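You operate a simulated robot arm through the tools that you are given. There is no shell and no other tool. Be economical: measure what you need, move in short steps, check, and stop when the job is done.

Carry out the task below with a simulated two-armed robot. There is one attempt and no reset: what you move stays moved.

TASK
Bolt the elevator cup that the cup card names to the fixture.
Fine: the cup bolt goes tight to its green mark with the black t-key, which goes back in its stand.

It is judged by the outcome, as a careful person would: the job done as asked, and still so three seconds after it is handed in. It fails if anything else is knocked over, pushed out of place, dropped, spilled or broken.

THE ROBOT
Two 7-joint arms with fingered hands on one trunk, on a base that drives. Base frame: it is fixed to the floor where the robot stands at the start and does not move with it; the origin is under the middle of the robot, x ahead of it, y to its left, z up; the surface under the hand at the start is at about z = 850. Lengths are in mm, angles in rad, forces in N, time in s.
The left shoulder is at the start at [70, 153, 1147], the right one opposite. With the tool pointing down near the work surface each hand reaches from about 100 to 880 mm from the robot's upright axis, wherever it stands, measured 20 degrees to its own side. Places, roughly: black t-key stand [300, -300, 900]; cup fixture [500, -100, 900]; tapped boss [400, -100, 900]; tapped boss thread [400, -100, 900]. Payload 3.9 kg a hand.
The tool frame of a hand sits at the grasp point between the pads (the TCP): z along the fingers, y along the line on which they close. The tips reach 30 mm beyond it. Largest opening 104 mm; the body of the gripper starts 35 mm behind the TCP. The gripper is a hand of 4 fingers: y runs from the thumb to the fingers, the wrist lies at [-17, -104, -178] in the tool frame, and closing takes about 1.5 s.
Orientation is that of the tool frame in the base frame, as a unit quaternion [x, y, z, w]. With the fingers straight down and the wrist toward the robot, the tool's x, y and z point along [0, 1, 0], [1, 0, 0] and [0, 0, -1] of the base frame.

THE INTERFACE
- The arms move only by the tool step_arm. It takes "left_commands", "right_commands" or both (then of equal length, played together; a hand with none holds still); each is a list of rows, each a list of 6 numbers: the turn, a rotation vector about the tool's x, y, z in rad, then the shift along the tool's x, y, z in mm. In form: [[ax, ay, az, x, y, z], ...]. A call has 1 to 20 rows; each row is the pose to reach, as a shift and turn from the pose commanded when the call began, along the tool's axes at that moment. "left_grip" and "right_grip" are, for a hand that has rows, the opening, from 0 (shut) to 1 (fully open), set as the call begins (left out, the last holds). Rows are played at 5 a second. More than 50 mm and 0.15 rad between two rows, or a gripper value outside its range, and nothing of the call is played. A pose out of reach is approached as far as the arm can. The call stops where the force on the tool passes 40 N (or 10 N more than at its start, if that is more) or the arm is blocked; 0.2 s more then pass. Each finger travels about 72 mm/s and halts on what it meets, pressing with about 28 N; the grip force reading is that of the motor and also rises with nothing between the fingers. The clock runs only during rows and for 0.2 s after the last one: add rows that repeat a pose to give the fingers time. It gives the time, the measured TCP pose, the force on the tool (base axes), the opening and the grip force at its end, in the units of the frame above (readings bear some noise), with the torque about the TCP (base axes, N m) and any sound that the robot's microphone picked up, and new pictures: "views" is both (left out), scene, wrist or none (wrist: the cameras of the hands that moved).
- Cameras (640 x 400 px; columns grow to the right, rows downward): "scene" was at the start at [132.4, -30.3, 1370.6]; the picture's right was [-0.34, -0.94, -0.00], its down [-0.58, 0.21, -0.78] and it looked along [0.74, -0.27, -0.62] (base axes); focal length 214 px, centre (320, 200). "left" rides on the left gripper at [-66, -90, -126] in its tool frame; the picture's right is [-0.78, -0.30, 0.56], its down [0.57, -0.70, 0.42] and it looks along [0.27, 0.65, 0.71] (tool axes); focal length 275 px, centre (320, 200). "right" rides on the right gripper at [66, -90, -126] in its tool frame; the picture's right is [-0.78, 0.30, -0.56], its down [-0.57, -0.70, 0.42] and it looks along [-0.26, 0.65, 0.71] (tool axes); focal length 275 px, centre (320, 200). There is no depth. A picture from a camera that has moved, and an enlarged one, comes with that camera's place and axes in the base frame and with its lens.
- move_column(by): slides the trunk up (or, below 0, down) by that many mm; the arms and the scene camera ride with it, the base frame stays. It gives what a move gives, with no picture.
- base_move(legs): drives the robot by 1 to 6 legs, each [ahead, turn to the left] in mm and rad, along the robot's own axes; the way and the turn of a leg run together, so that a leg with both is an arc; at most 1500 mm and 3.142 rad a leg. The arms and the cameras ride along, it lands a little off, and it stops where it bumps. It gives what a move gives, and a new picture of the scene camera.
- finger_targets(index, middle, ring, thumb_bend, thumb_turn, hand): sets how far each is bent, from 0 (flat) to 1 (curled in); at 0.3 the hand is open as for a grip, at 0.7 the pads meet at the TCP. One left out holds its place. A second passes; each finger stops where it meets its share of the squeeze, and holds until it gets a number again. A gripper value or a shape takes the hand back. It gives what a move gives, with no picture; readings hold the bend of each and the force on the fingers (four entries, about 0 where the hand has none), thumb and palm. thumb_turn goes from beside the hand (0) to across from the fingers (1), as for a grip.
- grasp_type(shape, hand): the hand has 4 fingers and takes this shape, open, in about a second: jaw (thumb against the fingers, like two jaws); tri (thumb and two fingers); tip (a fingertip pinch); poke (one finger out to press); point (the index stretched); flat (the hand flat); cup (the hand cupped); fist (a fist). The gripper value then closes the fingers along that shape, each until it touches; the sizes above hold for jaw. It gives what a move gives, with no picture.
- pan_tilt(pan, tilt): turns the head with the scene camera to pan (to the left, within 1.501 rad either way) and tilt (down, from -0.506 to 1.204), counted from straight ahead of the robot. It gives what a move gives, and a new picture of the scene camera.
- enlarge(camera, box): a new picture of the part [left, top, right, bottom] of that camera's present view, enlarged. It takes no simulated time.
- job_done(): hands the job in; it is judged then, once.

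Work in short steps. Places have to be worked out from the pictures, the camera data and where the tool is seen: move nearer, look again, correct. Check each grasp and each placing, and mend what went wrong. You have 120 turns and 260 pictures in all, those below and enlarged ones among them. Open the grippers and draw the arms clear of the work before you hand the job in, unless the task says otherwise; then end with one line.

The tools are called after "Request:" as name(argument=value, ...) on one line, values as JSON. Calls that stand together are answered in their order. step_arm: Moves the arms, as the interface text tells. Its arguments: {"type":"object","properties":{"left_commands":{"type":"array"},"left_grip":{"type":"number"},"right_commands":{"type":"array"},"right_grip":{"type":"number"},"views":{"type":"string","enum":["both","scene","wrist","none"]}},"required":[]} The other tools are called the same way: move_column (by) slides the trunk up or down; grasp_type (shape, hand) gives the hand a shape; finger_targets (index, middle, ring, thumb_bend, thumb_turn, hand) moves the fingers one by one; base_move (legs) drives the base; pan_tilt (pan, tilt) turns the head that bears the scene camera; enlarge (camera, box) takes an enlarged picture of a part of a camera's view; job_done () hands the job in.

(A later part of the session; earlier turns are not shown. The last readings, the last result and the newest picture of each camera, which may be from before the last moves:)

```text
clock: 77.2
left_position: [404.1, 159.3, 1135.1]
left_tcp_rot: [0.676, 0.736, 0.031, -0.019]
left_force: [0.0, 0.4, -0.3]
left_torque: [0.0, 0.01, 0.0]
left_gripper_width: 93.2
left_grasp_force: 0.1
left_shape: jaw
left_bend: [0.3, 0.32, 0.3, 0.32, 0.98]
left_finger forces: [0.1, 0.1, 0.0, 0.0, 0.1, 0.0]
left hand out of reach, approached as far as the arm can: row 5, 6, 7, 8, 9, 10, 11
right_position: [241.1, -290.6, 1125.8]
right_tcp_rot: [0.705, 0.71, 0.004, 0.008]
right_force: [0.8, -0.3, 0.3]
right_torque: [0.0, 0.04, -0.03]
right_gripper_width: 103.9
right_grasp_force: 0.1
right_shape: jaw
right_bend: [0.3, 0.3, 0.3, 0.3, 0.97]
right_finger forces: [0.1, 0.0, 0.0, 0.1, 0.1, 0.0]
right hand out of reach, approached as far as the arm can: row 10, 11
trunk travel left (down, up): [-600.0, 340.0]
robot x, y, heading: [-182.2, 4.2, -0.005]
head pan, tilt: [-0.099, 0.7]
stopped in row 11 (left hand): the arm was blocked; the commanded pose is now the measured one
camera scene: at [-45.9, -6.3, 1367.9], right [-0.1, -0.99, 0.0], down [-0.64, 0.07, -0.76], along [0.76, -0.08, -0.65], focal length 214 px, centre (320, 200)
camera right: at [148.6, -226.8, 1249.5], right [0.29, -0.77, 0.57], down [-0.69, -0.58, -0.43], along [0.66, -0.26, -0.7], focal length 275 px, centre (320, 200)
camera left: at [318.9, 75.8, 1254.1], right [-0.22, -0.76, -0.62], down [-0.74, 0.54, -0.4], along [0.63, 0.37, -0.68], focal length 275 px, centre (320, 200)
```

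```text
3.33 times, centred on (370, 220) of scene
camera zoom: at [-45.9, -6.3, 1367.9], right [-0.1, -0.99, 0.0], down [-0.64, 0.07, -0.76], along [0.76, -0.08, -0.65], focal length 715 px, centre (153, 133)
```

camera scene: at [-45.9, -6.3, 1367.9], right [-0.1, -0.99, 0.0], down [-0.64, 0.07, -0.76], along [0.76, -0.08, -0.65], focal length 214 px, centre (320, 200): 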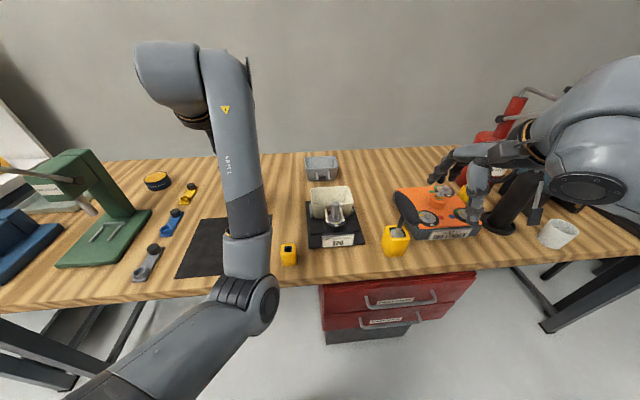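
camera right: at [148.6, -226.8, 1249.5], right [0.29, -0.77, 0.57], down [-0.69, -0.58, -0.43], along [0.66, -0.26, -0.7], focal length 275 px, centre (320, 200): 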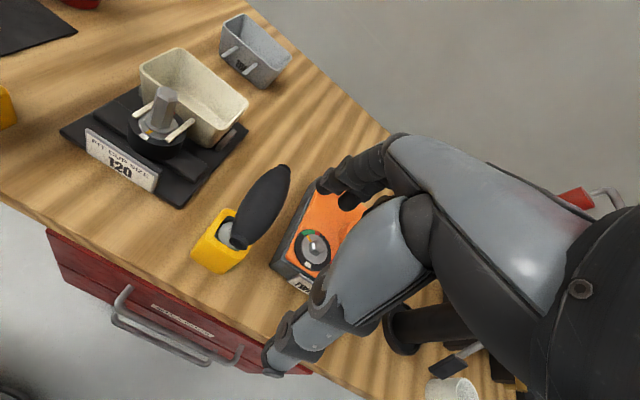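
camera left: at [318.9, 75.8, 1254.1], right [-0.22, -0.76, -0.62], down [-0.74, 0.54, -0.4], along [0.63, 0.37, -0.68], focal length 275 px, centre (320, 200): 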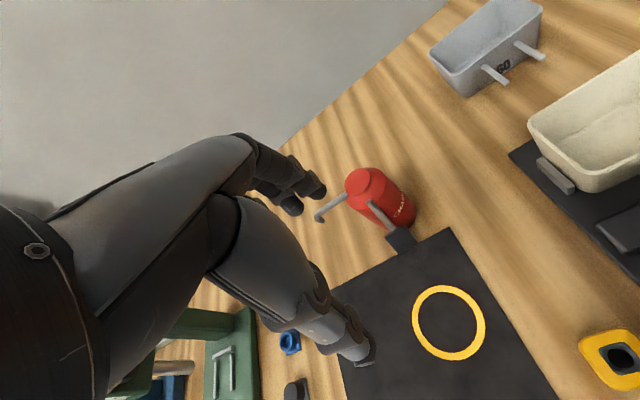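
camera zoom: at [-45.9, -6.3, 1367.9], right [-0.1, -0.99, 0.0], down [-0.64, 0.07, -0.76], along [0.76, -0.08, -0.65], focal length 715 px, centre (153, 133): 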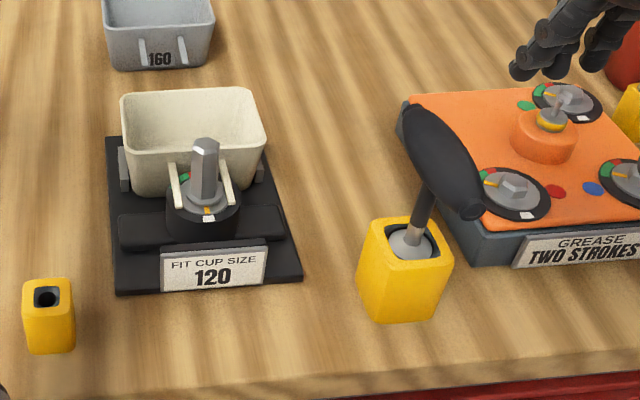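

Key handle: bar along x from ≈272 to 378 at y≈−260, z≈1005. I rotate the right hand 90° left and bring it above the handle.

Request:
step_arm(right_commands=[[0, 0, -0.14, 3, 8, 0], [0, 0, -0.28, 6, 16, 0], [0, 0, -0.42, 9, 24, 0], [0, 0, -0.56, 12, 32, 0], [0, 0, -0.7, 15, 40, 0], [0, 0, -0.84, 18, 48, 0], [0, 0, -0.98, 21, 56, 0], [0, 0, -1.12, 24, 64, 0], [0, 0, -1.26, 27, 72, 0], [0, 0, -1.4, 30, 80, 0], [0, 0, -1.54, 30, 84, 20], [0, 0, -1.57, 30, 84, 40], [0, 0, -1.57, 30, 84, 40]], left_commands=[[0, 0, 0, 0, 0, -15], [0, 0, 0, 0, 0, -30], [0, 0, 0, 0, 0, -45], [0, 0, 0, 0, 0, -60], [0, 0, 0, 0, 0, -75], [0, 0, 0, 0, 0, -90], [0, 0, 0, 0, 0, -90], [0, 0, 0, 0, 0, -90], [0, 0, 0, 0, 0, -90], [0, 0, 0, 0, 0, -90], [0, 0, 0, 0, 0, -90], [0, 0, 0, 0, 0, -90], [0, 0, 0, 0, 0, -90]], views="both")

Request:
enlarge(camera="scene", box=[300, 160, 460, 280])

```text
clock: 80.2
left_position: [405.6, 197.0, 1236.4]
left_tcp_rot: [0.64, 0.767, 0.042, -0.016]
left_force: [0.2, 1.0, 1.2]
left_torque: [0.0, 0.03, 0.0]
left_gripper_width: 93.5
left_grasp_force: 0.2
left_shape: jaw
left_bend: [0.3, 0.32, 0.3, 0.32, 0.98]
left_finger forces: [0.0, 0.0, 0.0, 0.1, 0.0, 0.0]
right_position: [324.0, -259.8, 1087.2]
right_tcp_rot: [-0.003, 1.0, -0.002, 0.009]
right_force: [-0.2, 0.8, 0.2]
right_torque: [0.0, 0.01, 0.0]
right_gripper_width: 103.9
right_grasp_force: 0.1
right_shape: jaw
right_bend: [0.3, 0.3, 0.3, 0.3, 0.97]
right_finger forces: [0.0, 0.1, 0.0, 0.0, 0.0, 0.0]
trunk travel left (down, up): [-600.0, 340.0]
robot x, y, heading: [-182.2, 3.3, -0.003]
head pan, tilt: [-0.099, 0.7]
stopped in row 13 (left hand): the arm was blocked; the commanded pose is now the measured one
camera scene: at [-48.1, -5.6, 1368.1], right [-0.1, -0.99, 0.0], down [-0.64, 0.07, -0.76], along [0.76, -0.08, -0.64], focal length 214 px, centre (320, 200)
camera right: at [255.6, -351.6, 1212.6], right [0.76, 0.3, 0.57], down [0.59, -0.7, -0.41], along [0.27, 0.65, -0.71], focal length 275 px, centre (320, 200)
camera left: at [324.1, 105.8, 1353.4], right [-0.14, -0.77, -0.63], down [-0.78, 0.47, -0.41], along [0.61, 0.43, -0.66], focal length 275 px, centre (320, 200)
```

scene: 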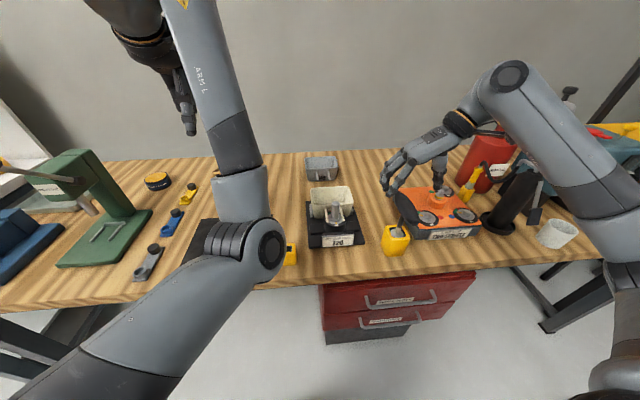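
right: 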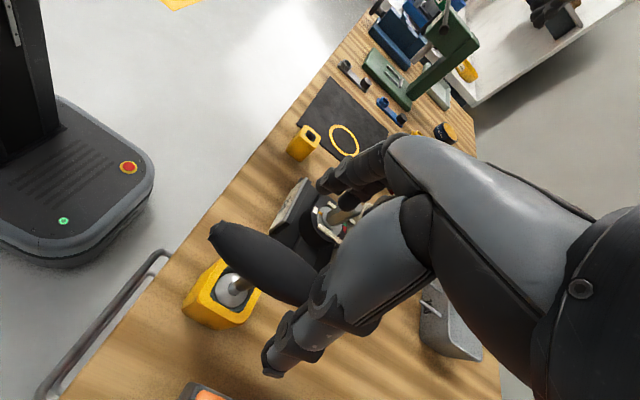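
left: 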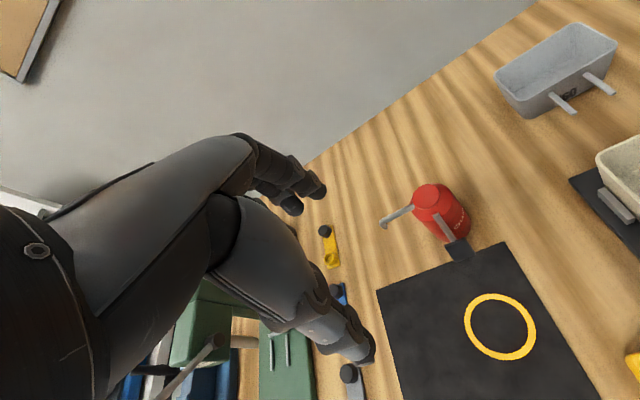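

```text
3.33 times, centred on (380, 220) of scene
camera zoom: at [-48.1, -5.6, 1368.1], right [-0.1, -0.99, 0.0], down [-0.64, 0.07, -0.76], along [0.76, -0.08, -0.64], focal length 715 px, centre (120, 133)
```

zoom: 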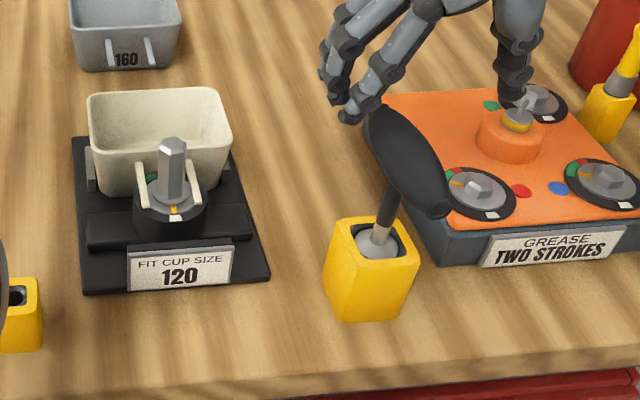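

The handle bar lies between thumb and fingers. I descend to bar height.

Request:
step_arm(right_commands=[[0, 0, 0, 0, 0, 25], [0, 0, 0, 0, 0, 50], [0, 0, 0, 0, 0, 65], [0, 0, 0, 0, 0, 79], [0, 0, 0, 0, 0, 79]], views="wrist")

Request:
enlarge(camera="scene", box=[340, 160, 440, 260])

```text
clock: 81.4
left_position: [404.0, 197.0, 1237.9]
left_tcp_rot: [0.64, 0.767, 0.042, -0.015]
left_force: [-0.1, -0.3, -0.6]
left_torque: [0.02, -0.02, 0.03]
left_gripper_width: 93.1
left_grasp_force: 0.0
left_shape: jaw
left_bend: [0.3, 0.32, 0.3, 0.32, 0.98]
left_finger forces: [0.0, 0.0, 0.1, 0.0, 0.0, 0.1]
right_position: [324.5, -260.2, 1009.7]
right_tcp_rot: [-0.004, 1.0, -0.003, 0.01]
right_force: [0.7, -0.1, -0.4]
right_torque: [0.0, 0.03, -0.02]
right_gripper_width: 103.9
right_grasp_force: 0.0
right_shape: jaw
right_bend: [0.3, 0.3, 0.3, 0.3, 0.97]
right_finger forces: [0.1, 0.0, 0.0, 0.0, 0.0, 0.0]
trunk travel left (down, up): [-600.0, 340.0]
robot x, y, heading: [-183.8, -1.6, -0.006]
head pan, tilt: [-0.099, 0.7]
camera right: at [256.6, -352.2, 1133.9], right [0.76, 0.3, 0.57], down [0.59, -0.7, -0.41], along [0.27, 0.65, -0.71], focal length 275 px, centre (320, 200)
```

right: 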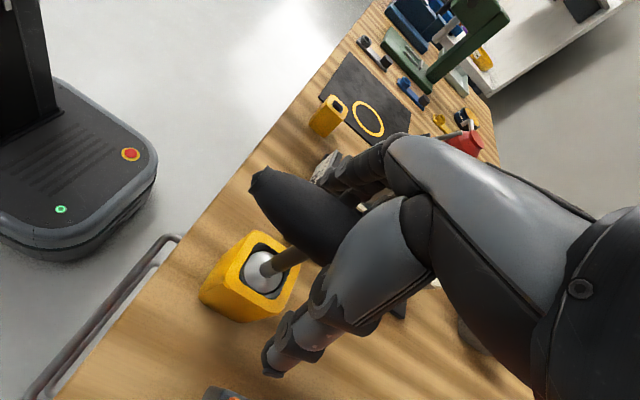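

```text
4.00 times, centred on (390, 210) of scene
camera zoom: at [-48.5, -5.5, 1368.2], right [-0.1, -0.99, 0.0], down [-0.64, 0.07, -0.76], along [0.76, -0.08, -0.64], focal length 858 px, centre (40, 160)
```

zoom: 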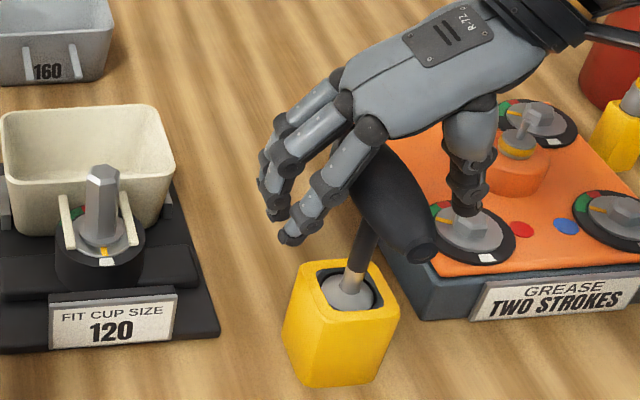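

Positioned well around the bar; close the right hand.

Request:
step_arm(right_commands=[[0, 0, 0, 0, 0, 0], [0, 0, 0, 0, 0, 0], [0, 0, 0, 0, 0, 0], [0, 0, 0, 0, 0, 0], [0, 0, 0, 0, 0, 0], [0, 0, 0, 0, 0, 0], [0, 0, 0, 0, 0, 0]], right_grip=0, views="none")

Request:
enlarge(camera="scene", box=[340, 160, 440, 260])

```text
clock: 83.0
left_position: [405.3, 195.5, 1237.7]
left_tcp_rot: [0.641, 0.766, 0.043, -0.015]
left_force: [-0.2, -0.3, 0.0]
left_torque: [0.03, -0.02, 0.0]
left_gripper_width: 93.5
left_grasp_force: 0.1
left_shape: jaw
left_bend: [0.3, 0.32, 0.3, 0.32, 0.98]
left_finger forces: [0.0, 0.0, 0.0, 0.0, 0.0, 0.0]
right_position: [326.7, -260.6, 1008.5]
right_tcp_rot: [-0.004, 1.0, -0.002, 0.01]
right_force: [0.1, 0.2, 0.4]
right_torque: [-0.06, -0.01, 0.0]
right_gripper_width: 0.1
right_grasp_force: 27.5
right_shape: jaw
right_bend: [0.72, 0.7, 0.7, 0.69, 1.0]
right_finger forces: [15.5, 0.2, 2.1, 0.0, 22.7, 0.1]
trunk travel left (down, up): [-600.0, 340.0]
robot x, y, heading: [-182.9, 6.9, -0.002]
head pan, tilt: [-0.099, 0.7]
```

```text
4.00 times, centred on (390, 210) of scene
camera zoom: at [-48.1, -5.8, 1368.1], right [-0.1, -0.99, 0.0], down [-0.64, 0.07, -0.76], along [0.76, -0.08, -0.64], focal length 858 px, centre (40, 160)
```

zoom: 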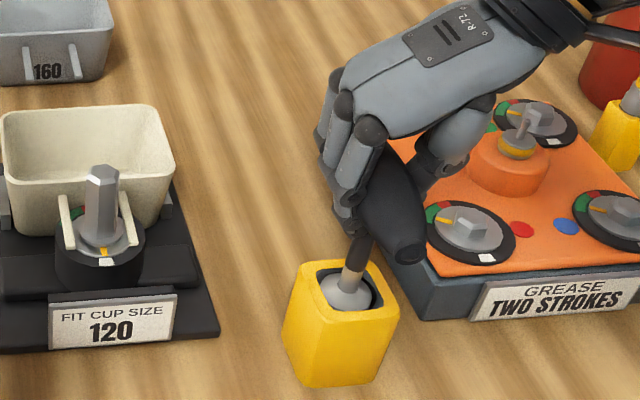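

The fingers closed further than the bar's thickness suggests; I look at the wrist view.

Request:
enlarge(camera="right", box=[200, 120, 440, 320])

Request:
enlarge(camera="scene", box=[370, 180, 420, 230])

```text
2.00 times, centred on (320, 220) of right
camera zoom: at [256.9, -352.5, 1133.8], right [0.76, 0.3, 0.57], down [0.59, -0.7, -0.41], along [0.27, 0.65, -0.71], focal length 551 px, centre (320, 160)
```

zoom: 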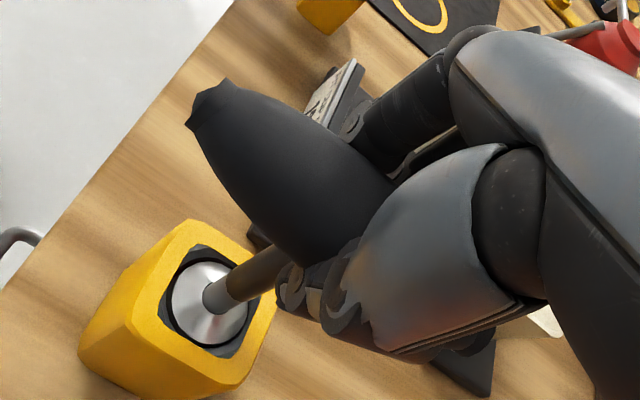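

```text
8.00 times, centred on (395, 205) of scene
camera zoom: at [-48.1, -5.8, 1368.1], right [-0.1, -0.99, 0.0], down [-0.64, 0.07, -0.76], along [0.76, -0.08, -0.64], focal length 1716 px, centre (-280, 160)
```

zoom: 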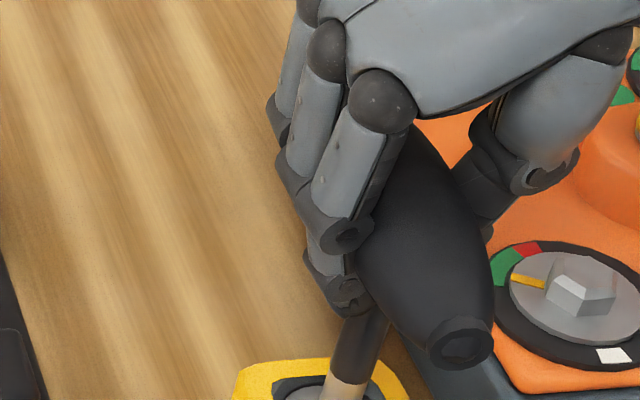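

The hand envelops the bulbous handle with the fingertips curled below it – a caging grip that should transmit torque. I lift the key straight up and check.

Request:
step_arm(right_commands=[[0, 0, 0, 0, 0, -6], [0, 0, 0, 0, 0, -15], [0, 0, 0, 0, 0, -30], [0, 0, 0, 0, 0, -50], [0, 0, 0, 0, 0, -75], [0, 0, 0, 0, 0, -100], [0, 0, 0, 0, 0, -120]], views="both")

Request:
enlarge(camera="scene", box=[320, 130, 460, 270])

```text
clock: 84.6
left_position: [404.9, 197.6, 1238.0]
left_tcp_rot: [0.641, 0.766, 0.042, -0.015]
left_force: [0.1, -0.3, -0.5]
left_torque: [-0.01, 0.04, 0.01]
left_gripper_width: 93.1
left_grasp_force: 0.1
left_shape: jaw
left_bend: [0.3, 0.32, 0.3, 0.32, 0.98]
left_finger forces: [0.0, 0.0, 0.0, 0.0, 0.0, 0.1]
right_position: [324.3, -259.2, 1128.7]
right_tcp_rot: [-0.003, 1.0, -0.003, 0.009]
right_force: [0.2, 0.2, -1.7]
right_torque: [-0.02, 0.0, 0.0]
right_gripper_width: 0.0
right_grasp_force: 28.1
right_shape: jaw
right_bend: [0.72, 0.7, 0.7, 0.69, 1.0]
right_finger forces: [15.8, 0.1, 1.6, 0.0, 22.9, 0.1]
trunk travel left (down, up): [-600.0, 340.0]
robot x, y, heading: [-186.4, 0.2, -0.003]
head pan, tilt: [-0.099, 0.7]
camera scene: at [-48.2, -5.5, 1368.1], right [-0.1, -0.99, 0.0], down [-0.64, 0.07, -0.76], along [0.76, -0.08, -0.64], focal length 214 px, centre (320, 200)
camera right: at [256.1, -351.0, 1254.3], right [0.76, 0.3, 0.57], down [0.59, -0.7, -0.41], along [0.27, 0.65, -0.71], focal length 275 px, centre (320, 200)
```

scene: 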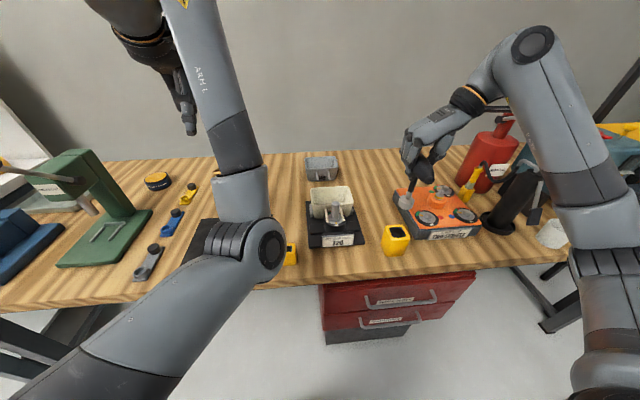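
right: 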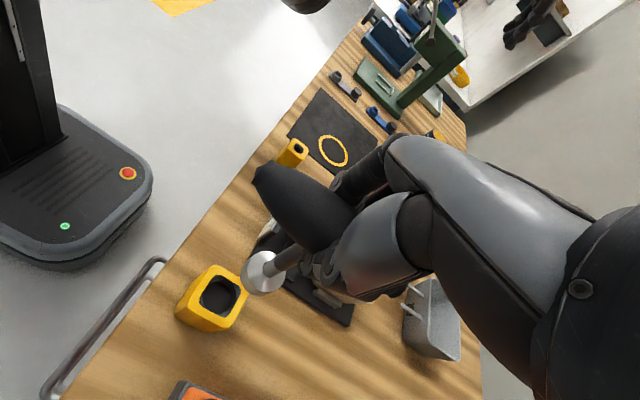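

```text
2.86 times, centred on (390, 200) of scene
camera zoom: at [-48.2, -5.5, 1368.1], right [-0.1, -0.99, 0.0], down [-0.64, 0.07, -0.76], along [0.76, -0.08, -0.64], focal length 613 px, centre (120, 200)
```

zoom: 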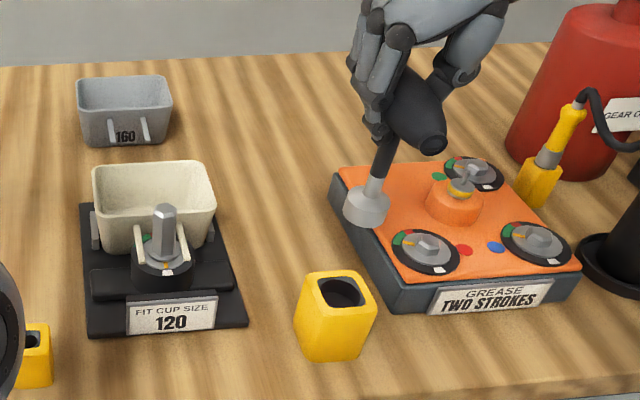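

Key is held vertically, socket below. I zoom to fix the socket's offset from the hand and the bolt's hex orientation.

Request:
enlarge(camera="right", box=[220, 220, 340, 320])

Request:
enlarge(camera="scene", box=[380, 150, 450, 220])

Request:
enlarge(camera="scene", box=[305, 190, 365, 250])

```text
4.00 times, centred on (280, 270) of right
camera zoom: at [256.1, -351.0, 1254.3], right [0.76, 0.3, 0.57], down [0.59, -0.7, -0.41], along [0.27, 0.65, -0.71], focal length 1101 px, centre (480, -80)
```

zoom: 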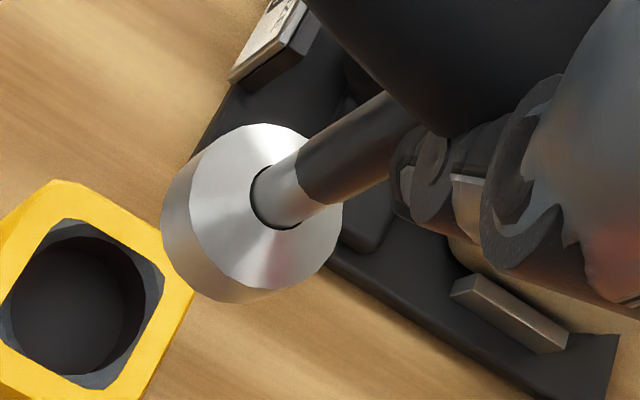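

```text
5.71 times, centred on (415, 185) of scene
camera zoom: at [-48.2, -5.5, 1368.1], right [-0.1, -0.99, 0.0], down [-0.64, 0.07, -0.76], along [0.76, -0.08, -0.64], focal length 1226 px, centre (-223, 286)
```

zoom: 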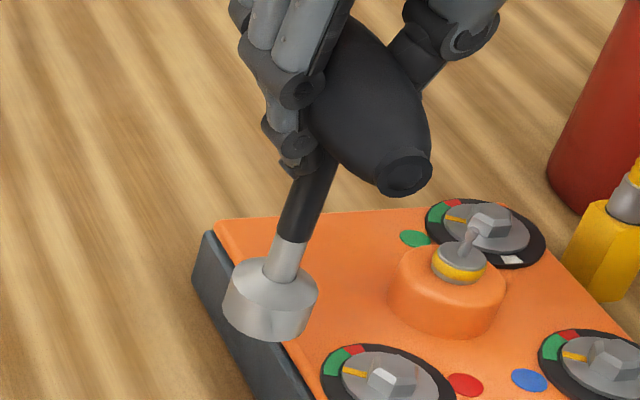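

```text
6.67 times, centred on (335, 220) of scene
camera zoom: at [-48.2, -5.5, 1368.1], right [-0.1, -0.99, 0.0], down [-0.64, 0.07, -0.76], along [0.76, -0.08, -0.64], focal length 1430 px, centre (220, 67)
```

zoom: 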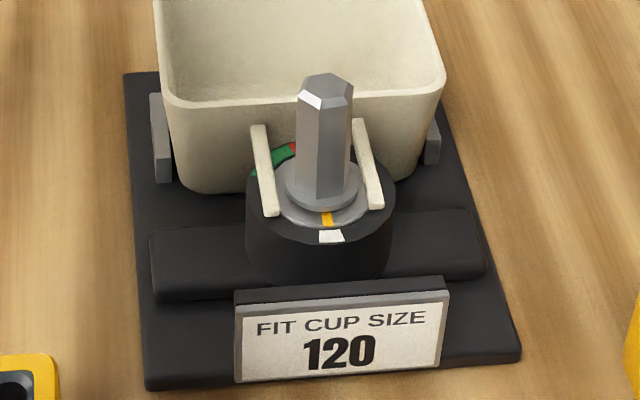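

Socket axis is offset about (−4,+5) from the TCP, its bottom ≈114 below. I carry the key over the bolt at [401,−99].

Request:
step_arm(right_commands=[[0, 0, 0, -16, 31, 0], [0, 0, 0, -32, 62, 0], [0, 0, 0, -48, 93, 0], [0, 0, 0, -64, 124, 0], [0, 0, 0, -81, 155, 0], [0, 0, 0, -81, 155, 0]], views="both")

Request:
enlarge(camera="scene", box=[290, 150, 380, 240])

Request:
enlarge(camera="right", box=[180, 200, 340, 330])

```text
clock: 86.0
left_position: [404.7, 194.6, 1238.2]
left_tcp_rot: [0.642, 0.766, 0.043, -0.016]
left_force: [-0.4, -0.8, 0.0]
left_torque: [0.03, -0.01, 0.01]
left_gripper_width: 93.3
left_grasp_force: 0.0
left_shape: jaw
left_bend: [0.3, 0.32, 0.3, 0.32, 0.98]
left_finger forces: [0.0, 0.0, 0.0, 0.0, 0.0, 0.0]
right_position: [403.7, -104.3, 1130.3]
right_tcp_rot: [-0.004, 1.0, -0.003, 0.01]
right_force: [-0.4, -0.5, -2.1]
right_torque: [-0.02, 0.01, 0.01]
right_gripper_width: 0.0
right_grasp_force: 27.9
right_shape: jaw
right_bend: [0.72, 0.7, 0.7, 0.69, 1.0]
right_finger forces: [16.2, 0.0, 1.7, 0.0, 23.3, 0.0]
trunk travel left (down, up): [-600.0, 340.0]
robot x, y, heading: [-185.5, 6.0, -0.008]
head pan, tilt: [-0.099, 0.7]
camera scene: at [-48.5, -6.8, 1368.2], right [-0.1, -0.99, 0.0], down [-0.64, 0.07, -0.76], along [0.76, -0.08, -0.64], focal length 214 px, centre (320, 200)
camera right: at [335.1, -195.6, 1255.3], right [0.76, 0.3, 0.57], down [0.59, -0.7, -0.41], along [0.27, 0.65, -0.71], focal length 275 px, centre (320, 200)
```

scene: 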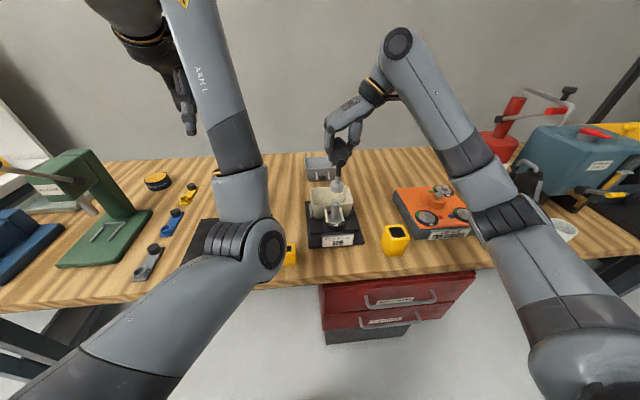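
right: 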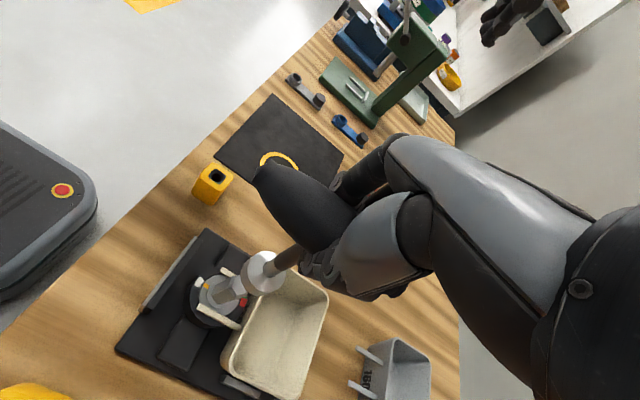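

```text
4.44 times, centred on (335, 195) of scene
camera zoom: at [-48.5, -6.8, 1368.2], right [-0.1, -0.99, 0.0], down [-0.64, 0.07, -0.76], along [0.76, -0.08, -0.64], focal length 953 px, centre (253, 222)
```

zoom: 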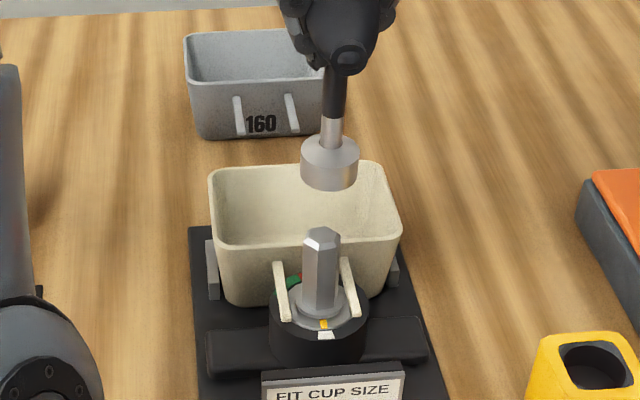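

```text
3.08 times, centred on (260, 265) of right
camera zoom: at [335.1, -195.6, 1255.3], right [0.76, 0.3, 0.57], down [0.59, -0.7, -0.41], along [0.27, 0.65, -0.71], focal length 847 px, centre (505, 0)
```

zoom: 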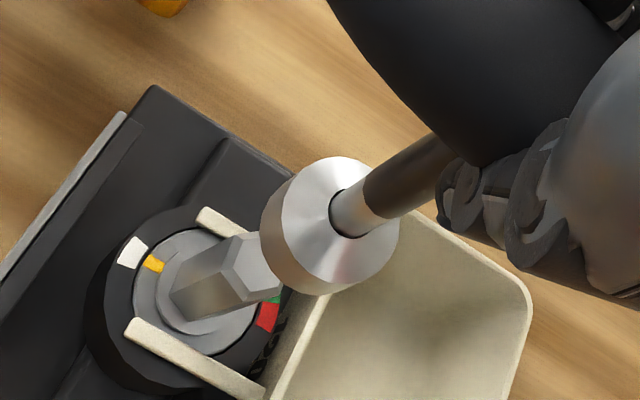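

I check whether the key hangs truly vertical with tighter zooms.

Request:
enlarge(camera="scene", box=[315, 155, 360, 200])

Request:
enlarge(camera="right", box=[230, 230, 330, 310])

Request:
enlarge(camera="scene", box=[315, 195, 360, 240])

```text
8.89 times, centred on (338, 178) of scene
camera zoom: at [-48.5, -6.8, 1368.2], right [-0.1, -0.99, 0.0], down [-0.64, 0.07, -0.76], along [0.76, -0.08, -0.64], focal length 1906 px, centre (164, 400)
```

zoom: 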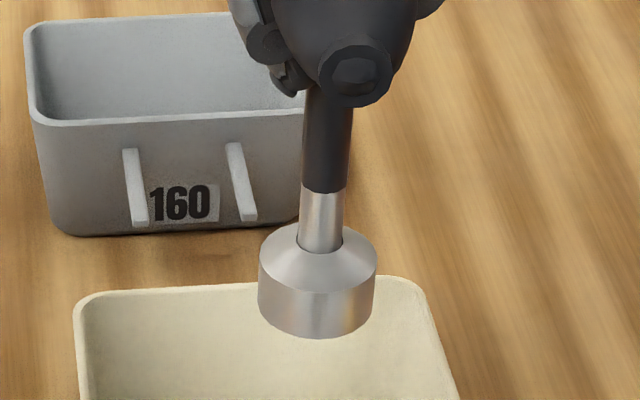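

```text
5.00 times, centred on (280, 270) of right
camera zoom: at [335.1, -195.6, 1255.3], right [0.76, 0.3, 0.57], down [0.59, -0.7, -0.41], along [0.27, 0.65, -0.71], focal length 1376 px, centre (520, -150)
```

zoom: 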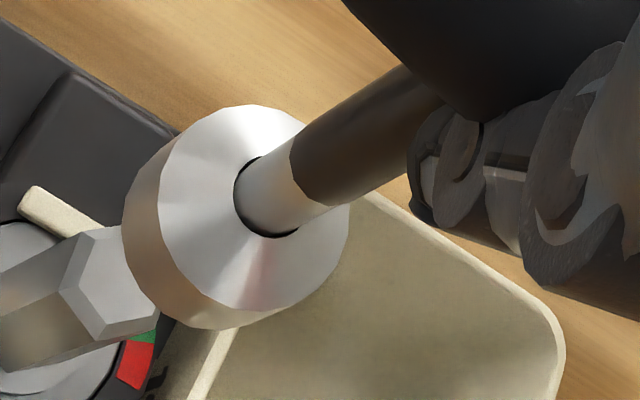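

```text
8.89 times, centred on (338, 218) of scene
camera zoom: at [-48.5, -6.8, 1368.2], right [-0.1, -0.99, 0.0], down [-0.64, 0.07, -0.76], along [0.76, -0.08, -0.64], focal length 1906 px, centre (164, 44)
```

zoom: 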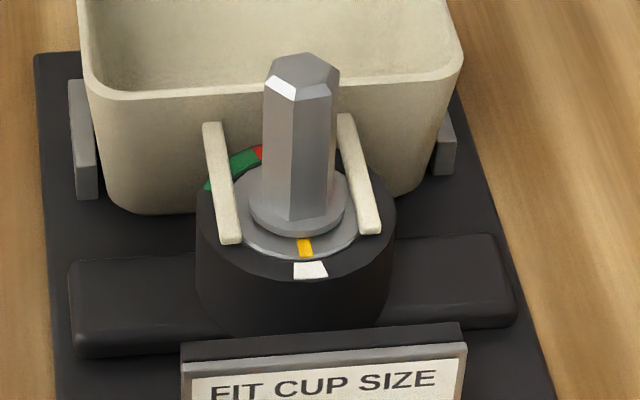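

Triangulated: head top at [401.8,−97.2,972], socket at [399.5,−99.7], bottom ≈1017. I correct (+2.2,+2.3) and descend 36 mm.

Request:
step_arm(right_commands=[[0, 0, 0, -2.2, 2.3, 0], [0, 0, 0, -2.2, 2.3, 15], [0, 0, 0, -2.2, 2.3, 30], [0, 0, 0, -2.2, 2.3, 36], [0, 0, 0, -2.2, 2.3, 36]], views="none")

Request:
enlarge(camera="scene", box=[310, 185, 360, 235])

Request:
enlarge(camera="right", box=[230, 220, 330, 300])

```text
clock: 87.2
left_position: [406.2, 196.1, 1237.4]
left_tcp_rot: [0.641, 0.767, 0.042, -0.015]
left_force: [0.5, 1.0, 0.6]
left_torque: [0.01, -0.02, -0.01]
left_gripper_width: 93.4
left_grasp_force: 0.1
left_shape: jaw
left_bend: [0.3, 0.32, 0.3, 0.32, 0.98]
left_finger forces: [0.1, 0.1, 0.0, 0.0, 0.0, 0.0]
right_position: [405.4, -101.2, 1094.1]
right_tcp_rot: [-0.004, 1.0, -0.003, 0.01]
right_force: [0.8, 0.6, -1.7]
right_torque: [-0.03, -0.02, -0.01]
right_gripper_width: 0.2
right_grasp_force: 27.3
right_shape: jaw
right_bend: [0.72, 0.7, 0.7, 0.69, 1.0]
right_finger forces: [16.2, 0.1, 1.6, 0.0, 23.4, 0.0]
trunk travel left (down, up): [-600.0, 340.0]
robot x, y, heading: [-185.2, 3.8, -0.007]
head pan, tilt: [-0.099, 0.7]
```

```text
8.00 times, centred on (335, 210) of scene
camera zoom: at [-48.0, -5.8, 1368.1], right [-0.1, -0.99, 0.0], down [-0.64, 0.07, -0.76], along [0.76, -0.08, -0.64], focal length 1716 px, centre (200, 120)
```

zoom: 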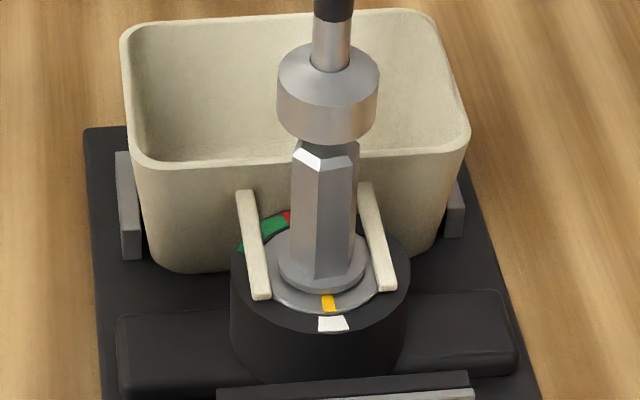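

```text
5.00 times, centred on (280, 260) of right
camera zoom: at [337.9, -193.7, 1218.7], right [0.76, 0.3, 0.57], down [0.59, -0.7, -0.41], along [0.27, 0.65, -0.71], focal length 1376 px, centre (520, -100)
```

zoom: 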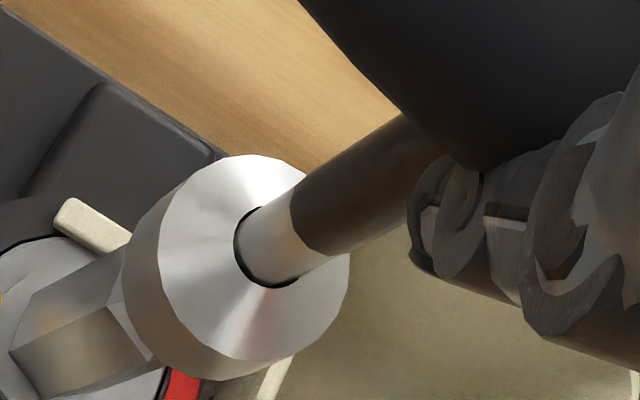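

Alignment looks good in both views. I lower onto the head in small steps.

Request:
step_arm(right_commands=[[0, 0, 0, 0, 0, 4], [0, 0, 0, 0, 0, 8], [0, 0, 0, 0, 0, 11], [0, 0, 0, 0, 0, 14], [0, 0, 0, 0, 0, 17]], views="none")

Request:
enlarge(camera="scene", box=[310, 185, 360, 235])

Request:
enlarge(camera="right", box=[200, 220, 320, 320])

```text
clock: 88.4
left_position: [406.6, 197.5, 1237.4]
left_tcp_rot: [0.641, 0.767, 0.042, -0.015]
left_force: [0.2, 0.6, -0.7]
left_torque: [-0.02, 0.0, -0.02]
left_gripper_width: 93.4
left_grasp_force: 0.0
left_shape: jaw
left_bend: [0.3, 0.32, 0.3, 0.32, 0.98]
left_finger forces: [0.0, 0.1, 0.0, 0.1, 0.0, 0.1]
right_position: [406.4, -99.9, 1077.5]
right_tcp_rot: [-0.004, 1.0, -0.003, 0.01]
right_force: [-0.5, 1.2, -2.1]
right_torque: [-0.01, 0.04, -0.01]
right_gripper_width: 0.1
right_grasp_force: 28.3
right_shape: jaw
right_bend: [0.72, 0.7, 0.7, 0.69, 1.0]
right_finger forces: [16.2, 0.2, 1.9, 0.0, 23.6, 0.0]
trunk travel left (down, up): [-600.0, 340.0]
robot x, y, heading: [-185.3, 1.7, -0.005]
head pan, tilt: [-0.099, 0.7]
```

```text
8.00 times, centred on (335, 210) of scene
camera zoom: at [-48.1, -5.6, 1368.1], right [-0.1, -0.99, 0.0], down [-0.64, 0.07, -0.76], along [0.76, -0.08, -0.64], focal length 1716 px, centre (200, 120)
```

zoom: 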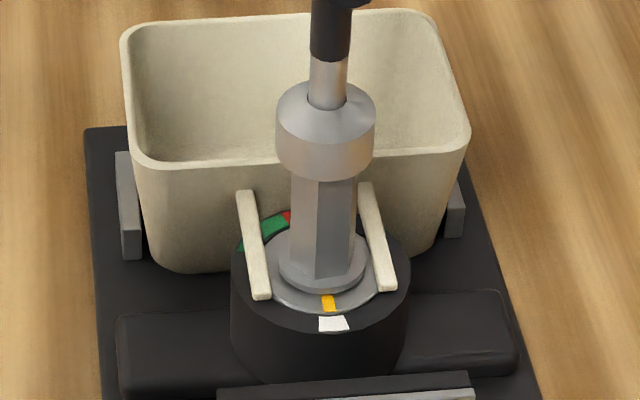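

```text
4.00 times, centred on (260, 270) of right
camera zoom: at [337.9, -192.6, 1202.4], right [0.76, 0.3, 0.57], down [0.59, -0.7, -0.41], along [0.27, 0.65, -0.71], focal length 1101 px, centre (560, -80)
```

zoom: 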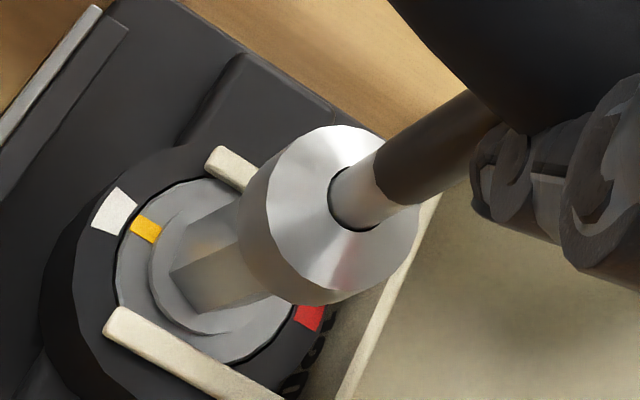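

No resistance and the socket already seems over the head. Continue down until it seats.

Request:
step_arm(right_commands=[[0, 0, 0, 0, 0, 3], [0, 0, 0, 0, 0, 6], [0, 0, 0, 0, 0, 9], [0, 0, 0, 0, 0, 12], [0, 0, 0, 0, 0, 15]], views="none")

Request:
enlarge(camera="scene", box=[310, 185, 360, 235])

```text
clock: 89.6
left_position: [403.5, 198.5, 1238.4]
left_tcp_rot: [0.64, 0.767, 0.042, -0.015]
left_force: [-0.2, -0.2, -1.4]
left_torque: [-0.01, -0.04, 0.01]
left_gripper_width: 93.2
left_grasp_force: 0.0
left_shape: jaw
left_bend: [0.3, 0.32, 0.3, 0.32, 0.98]
left_finger forces: [0.1, 0.1, 0.0, 0.0, 0.0, 0.1]
right_position: [405.1, -101.4, 1065.2]
right_tcp_rot: [-0.003, 1.0, 0.0, 0.012]
right_force: [-4.1, 0.0, -0.8]
right_torque: [0.01, 0.43, 0.02]
right_gripper_width: 0.1
right_grasp_force: 27.7
right_shape: jaw
right_bend: [0.72, 0.7, 0.7, 0.72, 1.0]
right_finger forces: [20.5, 3.6, 4.1, 0.0, 26.9, 0.0]
trunk travel left (down, up): [-600.0, 340.0]
robot x, y, heading: [-184.1, 2.6, -0.0]
head pan, tilt: [-0.099, 0.7]
stopped in row 5 (right hand): the force on the tool passed its limit at 41 N (the readings are from after the stop); the commanded pose is now the measured one
```

```text
8.00 times, centred on (335, 210) of scene
camera zoom: at [-50.2, -5.4, 1367.9], right [-0.1, -0.99, 0.0], down [-0.64, 0.07, -0.77], along [0.76, -0.08, -0.64], focal length 1716 px, centre (200, 120)
```

zoom: 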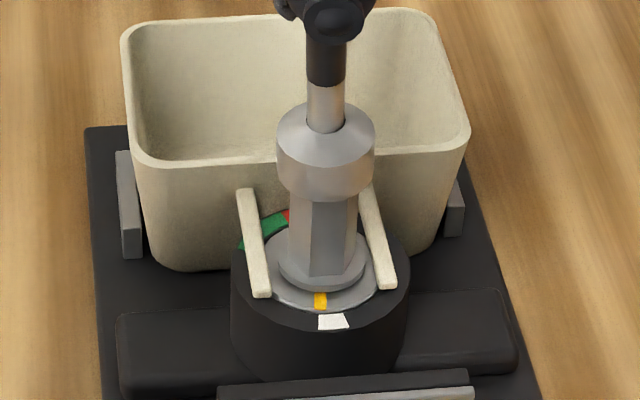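

The socket dropped over the hex and the pointer twitched, so it is engaged. I turn clockwise about the key axis by 0.7 rad in small steps.

Request:
step_arm(right_commands=[[0, 0, 0.14, 0.7, -0.5, 0.3], [0, 0, 0.28, 1.4, -1.0, 0.6], [0, 0, 0.42, 2.2, -1.3, 0.9], [0, 0, 0.56, 3.1, -1.5, 1.2], [0, 0, 0.7, 4.0, -1.6, 1.5], [0, 0, 0.7, 4.0, -1.6, 1.5]], views="none")

Request:
enlarge(camera="scene", box=[305, 180, 365, 240])

```text
clock: 91.0
left_position: [403.3, 197.1, 1238.6]
left_tcp_rot: [0.64, 0.767, 0.042, -0.014]
left_force: [-0.7, -0.1, -1.3]
left_torque: [0.03, -0.06, 0.01]
left_gripper_width: 93.2
left_grasp_force: 0.1
left_shape: jaw
left_bend: [0.3, 0.32, 0.3, 0.32, 0.98]
left_finger forces: [0.0, 0.0, 0.0, 0.0, 0.1, 0.0]
right_position: [401.1, -101.9, 1065.2]
right_tcp_rot: [0.341, 0.94, 0.005, 0.014]
right_force: [-1.4, -0.8, 6.2]
right_torque: [0.05, 0.28, 0.02]
right_gripper_width: 0.0
right_grasp_force: 28.0
right_shape: jaw
right_bend: [0.72, 0.7, 0.7, 0.72, 1.0]
right_finger forces: [18.7, 4.6, 2.8, 0.0, 29.4, 0.0]
trunk travel left (down, up): [-600.0, 340.0]
robot x, y, heading: [-184.6, 4.5, -0.001]
head pan, tilt: [-0.099, 0.7]
```

```text
6.67 times, centred on (335, 210) of scene
camera zoom: at [-49.6, -5.6, 1368.3], right [-0.1, -0.99, 0.0], down [-0.64, 0.07, -0.77], along [0.76, -0.08, -0.64], focal length 1430 px, centre (220, 133)
```

zoom: 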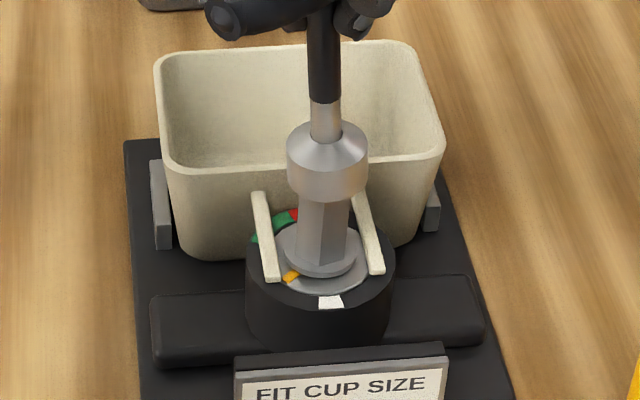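

The pointer follows, moving clockwise toward green. Another 0.7 rad.

Request:
step_arm(right_commands=[[0, 0, 0.14, 0.7, -0.5, 0.0], [0, 0, 0.28, 1.4, -1.0, 0.2], [0, 0, 0.42, 2.2, -1.3, 0.4], [0, 0, 0.56, 3.1, -1.5, 0.6], [0, 0, 0.7, 4.0, -1.6, 0.8], [0, 0, 0.7, 4.0, -1.6, 0.8]], views="none")

Request:
enlarge(camera="scene", box=[305, 180, 365, 240])

```text
clock: 92.4
left_position: [403.0, 197.8, 1238.4]
left_tcp_rot: [0.641, 0.767, 0.043, -0.014]
left_force: [0.4, -0.4, 0.8]
left_torque: [0.0, -0.01, -0.02]
left_gripper_width: 93.1
left_grasp_force: 0.0
left_shape: jaw
left_bend: [0.3, 0.32, 0.3, 0.32, 0.98]
left_finger forces: [0.0, 0.1, 0.0, 0.0, 0.0, 0.0]
right_position: [395.6, -101.9, 1064.3]
right_tcp_rot: [0.642, 0.766, 0.011, 0.011]
right_force: [-0.6, -1.5, 12.2]
right_torque: [0.08, 0.07, 0.04]
right_gripper_width: 0.0
right_grasp_force: 28.4
right_shape: jaw
right_bend: [0.72, 0.7, 0.7, 0.72, 1.0]
right_finger forces: [18.7, 3.2, 2.2, 0.0, 31.0, 0.0]
trunk travel left (down, up): [-600.0, 340.0]
robot x, y, heading: [-183.8, 1.9, -0.001]
head pan, tilt: [-0.099, 0.7]
```

```text
6.67 times, centred on (335, 210) of scene
camera zoom: at [-50.6, -5.8, 1368.4], right [-0.1, -0.99, 0.0], down [-0.64, 0.07, -0.77], along [0.76, -0.08, -0.64], focal length 1430 px, centre (220, 133)
```

zoom: 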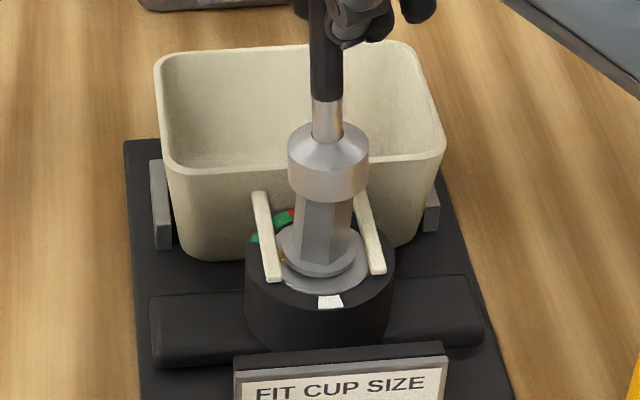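

Pointer is now under the left tab (≈90°). About 0.75 rad more to mid-green; I go 0.5 and check.

Request:
step_arm(right_commands=[[0, 0, 0.14, 0.7, -0.5, 0.0], [0, 0, 0.28, 1.4, -1.0, 0.0], [0, 0, 0.42, 2.2, -1.3, 0.2], [0, 0, 0.5, 2.7, -1.4, 0.2], [0, 0, 0.5, 2.7, -1.4, 0.2]], views="wrist")

Request:
enlarge(camera="scene", box=[315, 200, 355, 240])

```text
clock: 93.6
left_position: [402.4, 197.7, 1239.3]
left_tcp_rot: [0.64, 0.767, 0.044, -0.014]
left_force: [-0.1, 0.3, 0.2]
left_torque: [0.0, 0.02, 0.01]
left_gripper_width: 93.3
left_grasp_force: 0.0
left_shape: jaw
left_bend: [0.3, 0.32, 0.3, 0.32, 0.98]
left_finger forces: [0.1, 0.0, 0.0, 0.0, 0.0, 0.0]
right_position: [394.3, -98.2, 1064.1]
right_tcp_rot: [0.812, 0.584, 0.013, 0.008]
right_force: [-2.2, -1.1, 17.7]
right_torque: [0.08, -0.02, 0.05]
right_gripper_width: 0.1
right_grasp_force: 28.4
right_shape: jaw
right_bend: [0.72, 0.7, 0.7, 0.72, 1.0]
right_finger forces: [19.1, 2.8, 2.0, 0.0, 32.9, 0.1]
trunk travel left (down, up): [-600.0, 340.0]
robot x, y, heading: [-182.3, 2.7, 0.0]
head pan, tilt: [-0.099, 0.7]
camera right: at [325.7, -9.9, 1187.6], right [0.02, -0.83, 0.56], down [-0.83, -0.32, -0.45], along [0.55, -0.46, -0.7], focal length 275 px, centre (320, 200)
```

right: 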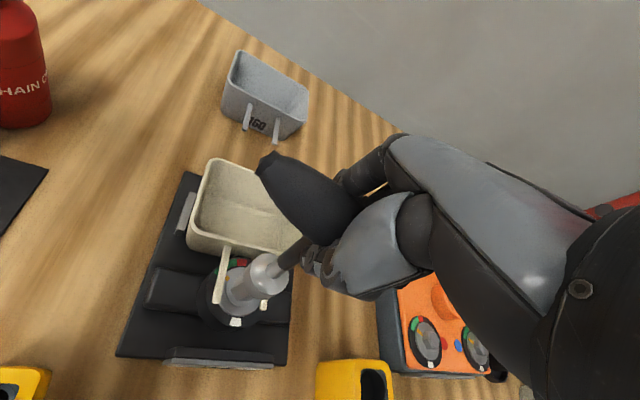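

```text
10.00 times, centred on (335, 220) of scene
camera zoom: at [-51.5, -5.1, 1368.5], right [-0.1, -0.99, 0.0], down [-0.64, 0.07, -0.77], along [0.76, -0.08, -0.64], focal length 2145 px, centre (170, 0)
```

zoom: 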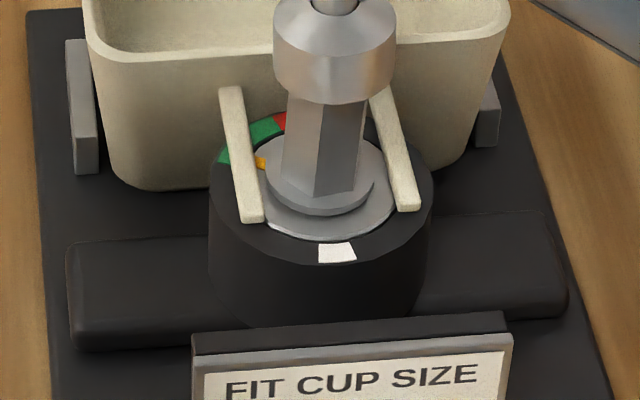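

Pointer is just inside the green (≈58°, green spans ≈65°→24°). I turn 0.2 rad more to its middle.

Request:
step_arm(right_commands=[[0, 0, 0.1, 0.5, -0.4, -0.5], [0, 0, 0.2, 1.0, -0.8, -1.0], [0, 0, 0.2, 1.0, -0.8, -1.0]], views="none")

Request:
enlarge(camera="scene", box=[315, 200, 355, 240])

```text
clock: 94.4
left_position: [402.7, 197.9, 1238.2]
left_tcp_rot: [0.64, 0.767, 0.043, -0.014]
left_force: [-0.4, 0.8, 0.4]
left_torque: [0.02, 0.02, 0.02]
left_gripper_width: 93.3
left_grasp_force: 0.0
left_shape: jaw
left_bend: [0.3, 0.32, 0.3, 0.32, 0.98]
left_finger forces: [0.0, 0.0, 0.1, 0.1, 0.0, 0.0]
right_position: [394.4, -97.1, 1064.3]
right_tcp_rot: [0.866, 0.5, 0.012, 0.007]
right_force: [-1.8, 0.8, 9.4]
right_torque: [0.11, 0.05, 0.08]
right_gripper_width: 0.0
right_grasp_force: 28.0
right_shape: jaw
right_bend: [0.72, 0.7, 0.7, 0.72, 1.0]
right_finger forces: [18.9, 3.4, 2.5, 0.0, 33.3, 0.0]
trunk travel left (down, up): [-600.0, 340.0]
robot x, y, heading: [-182.9, 3.9, -0.003]
head pan, tilt: [-0.099, 0.7]
```

```text
10.00 times, centred on (335, 220) of scene
camera zoom: at [-50.4, -5.5, 1368.3], right [-0.1, -0.99, 0.0], down [-0.64, 0.07, -0.77], along [0.76, -0.08, -0.64], focal length 2145 px, centre (170, 0)
```

zoom: 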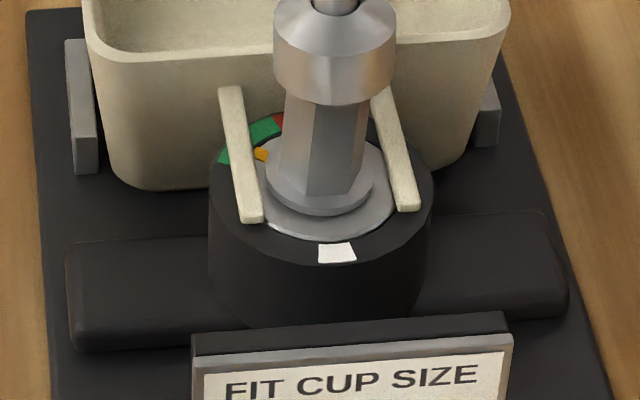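

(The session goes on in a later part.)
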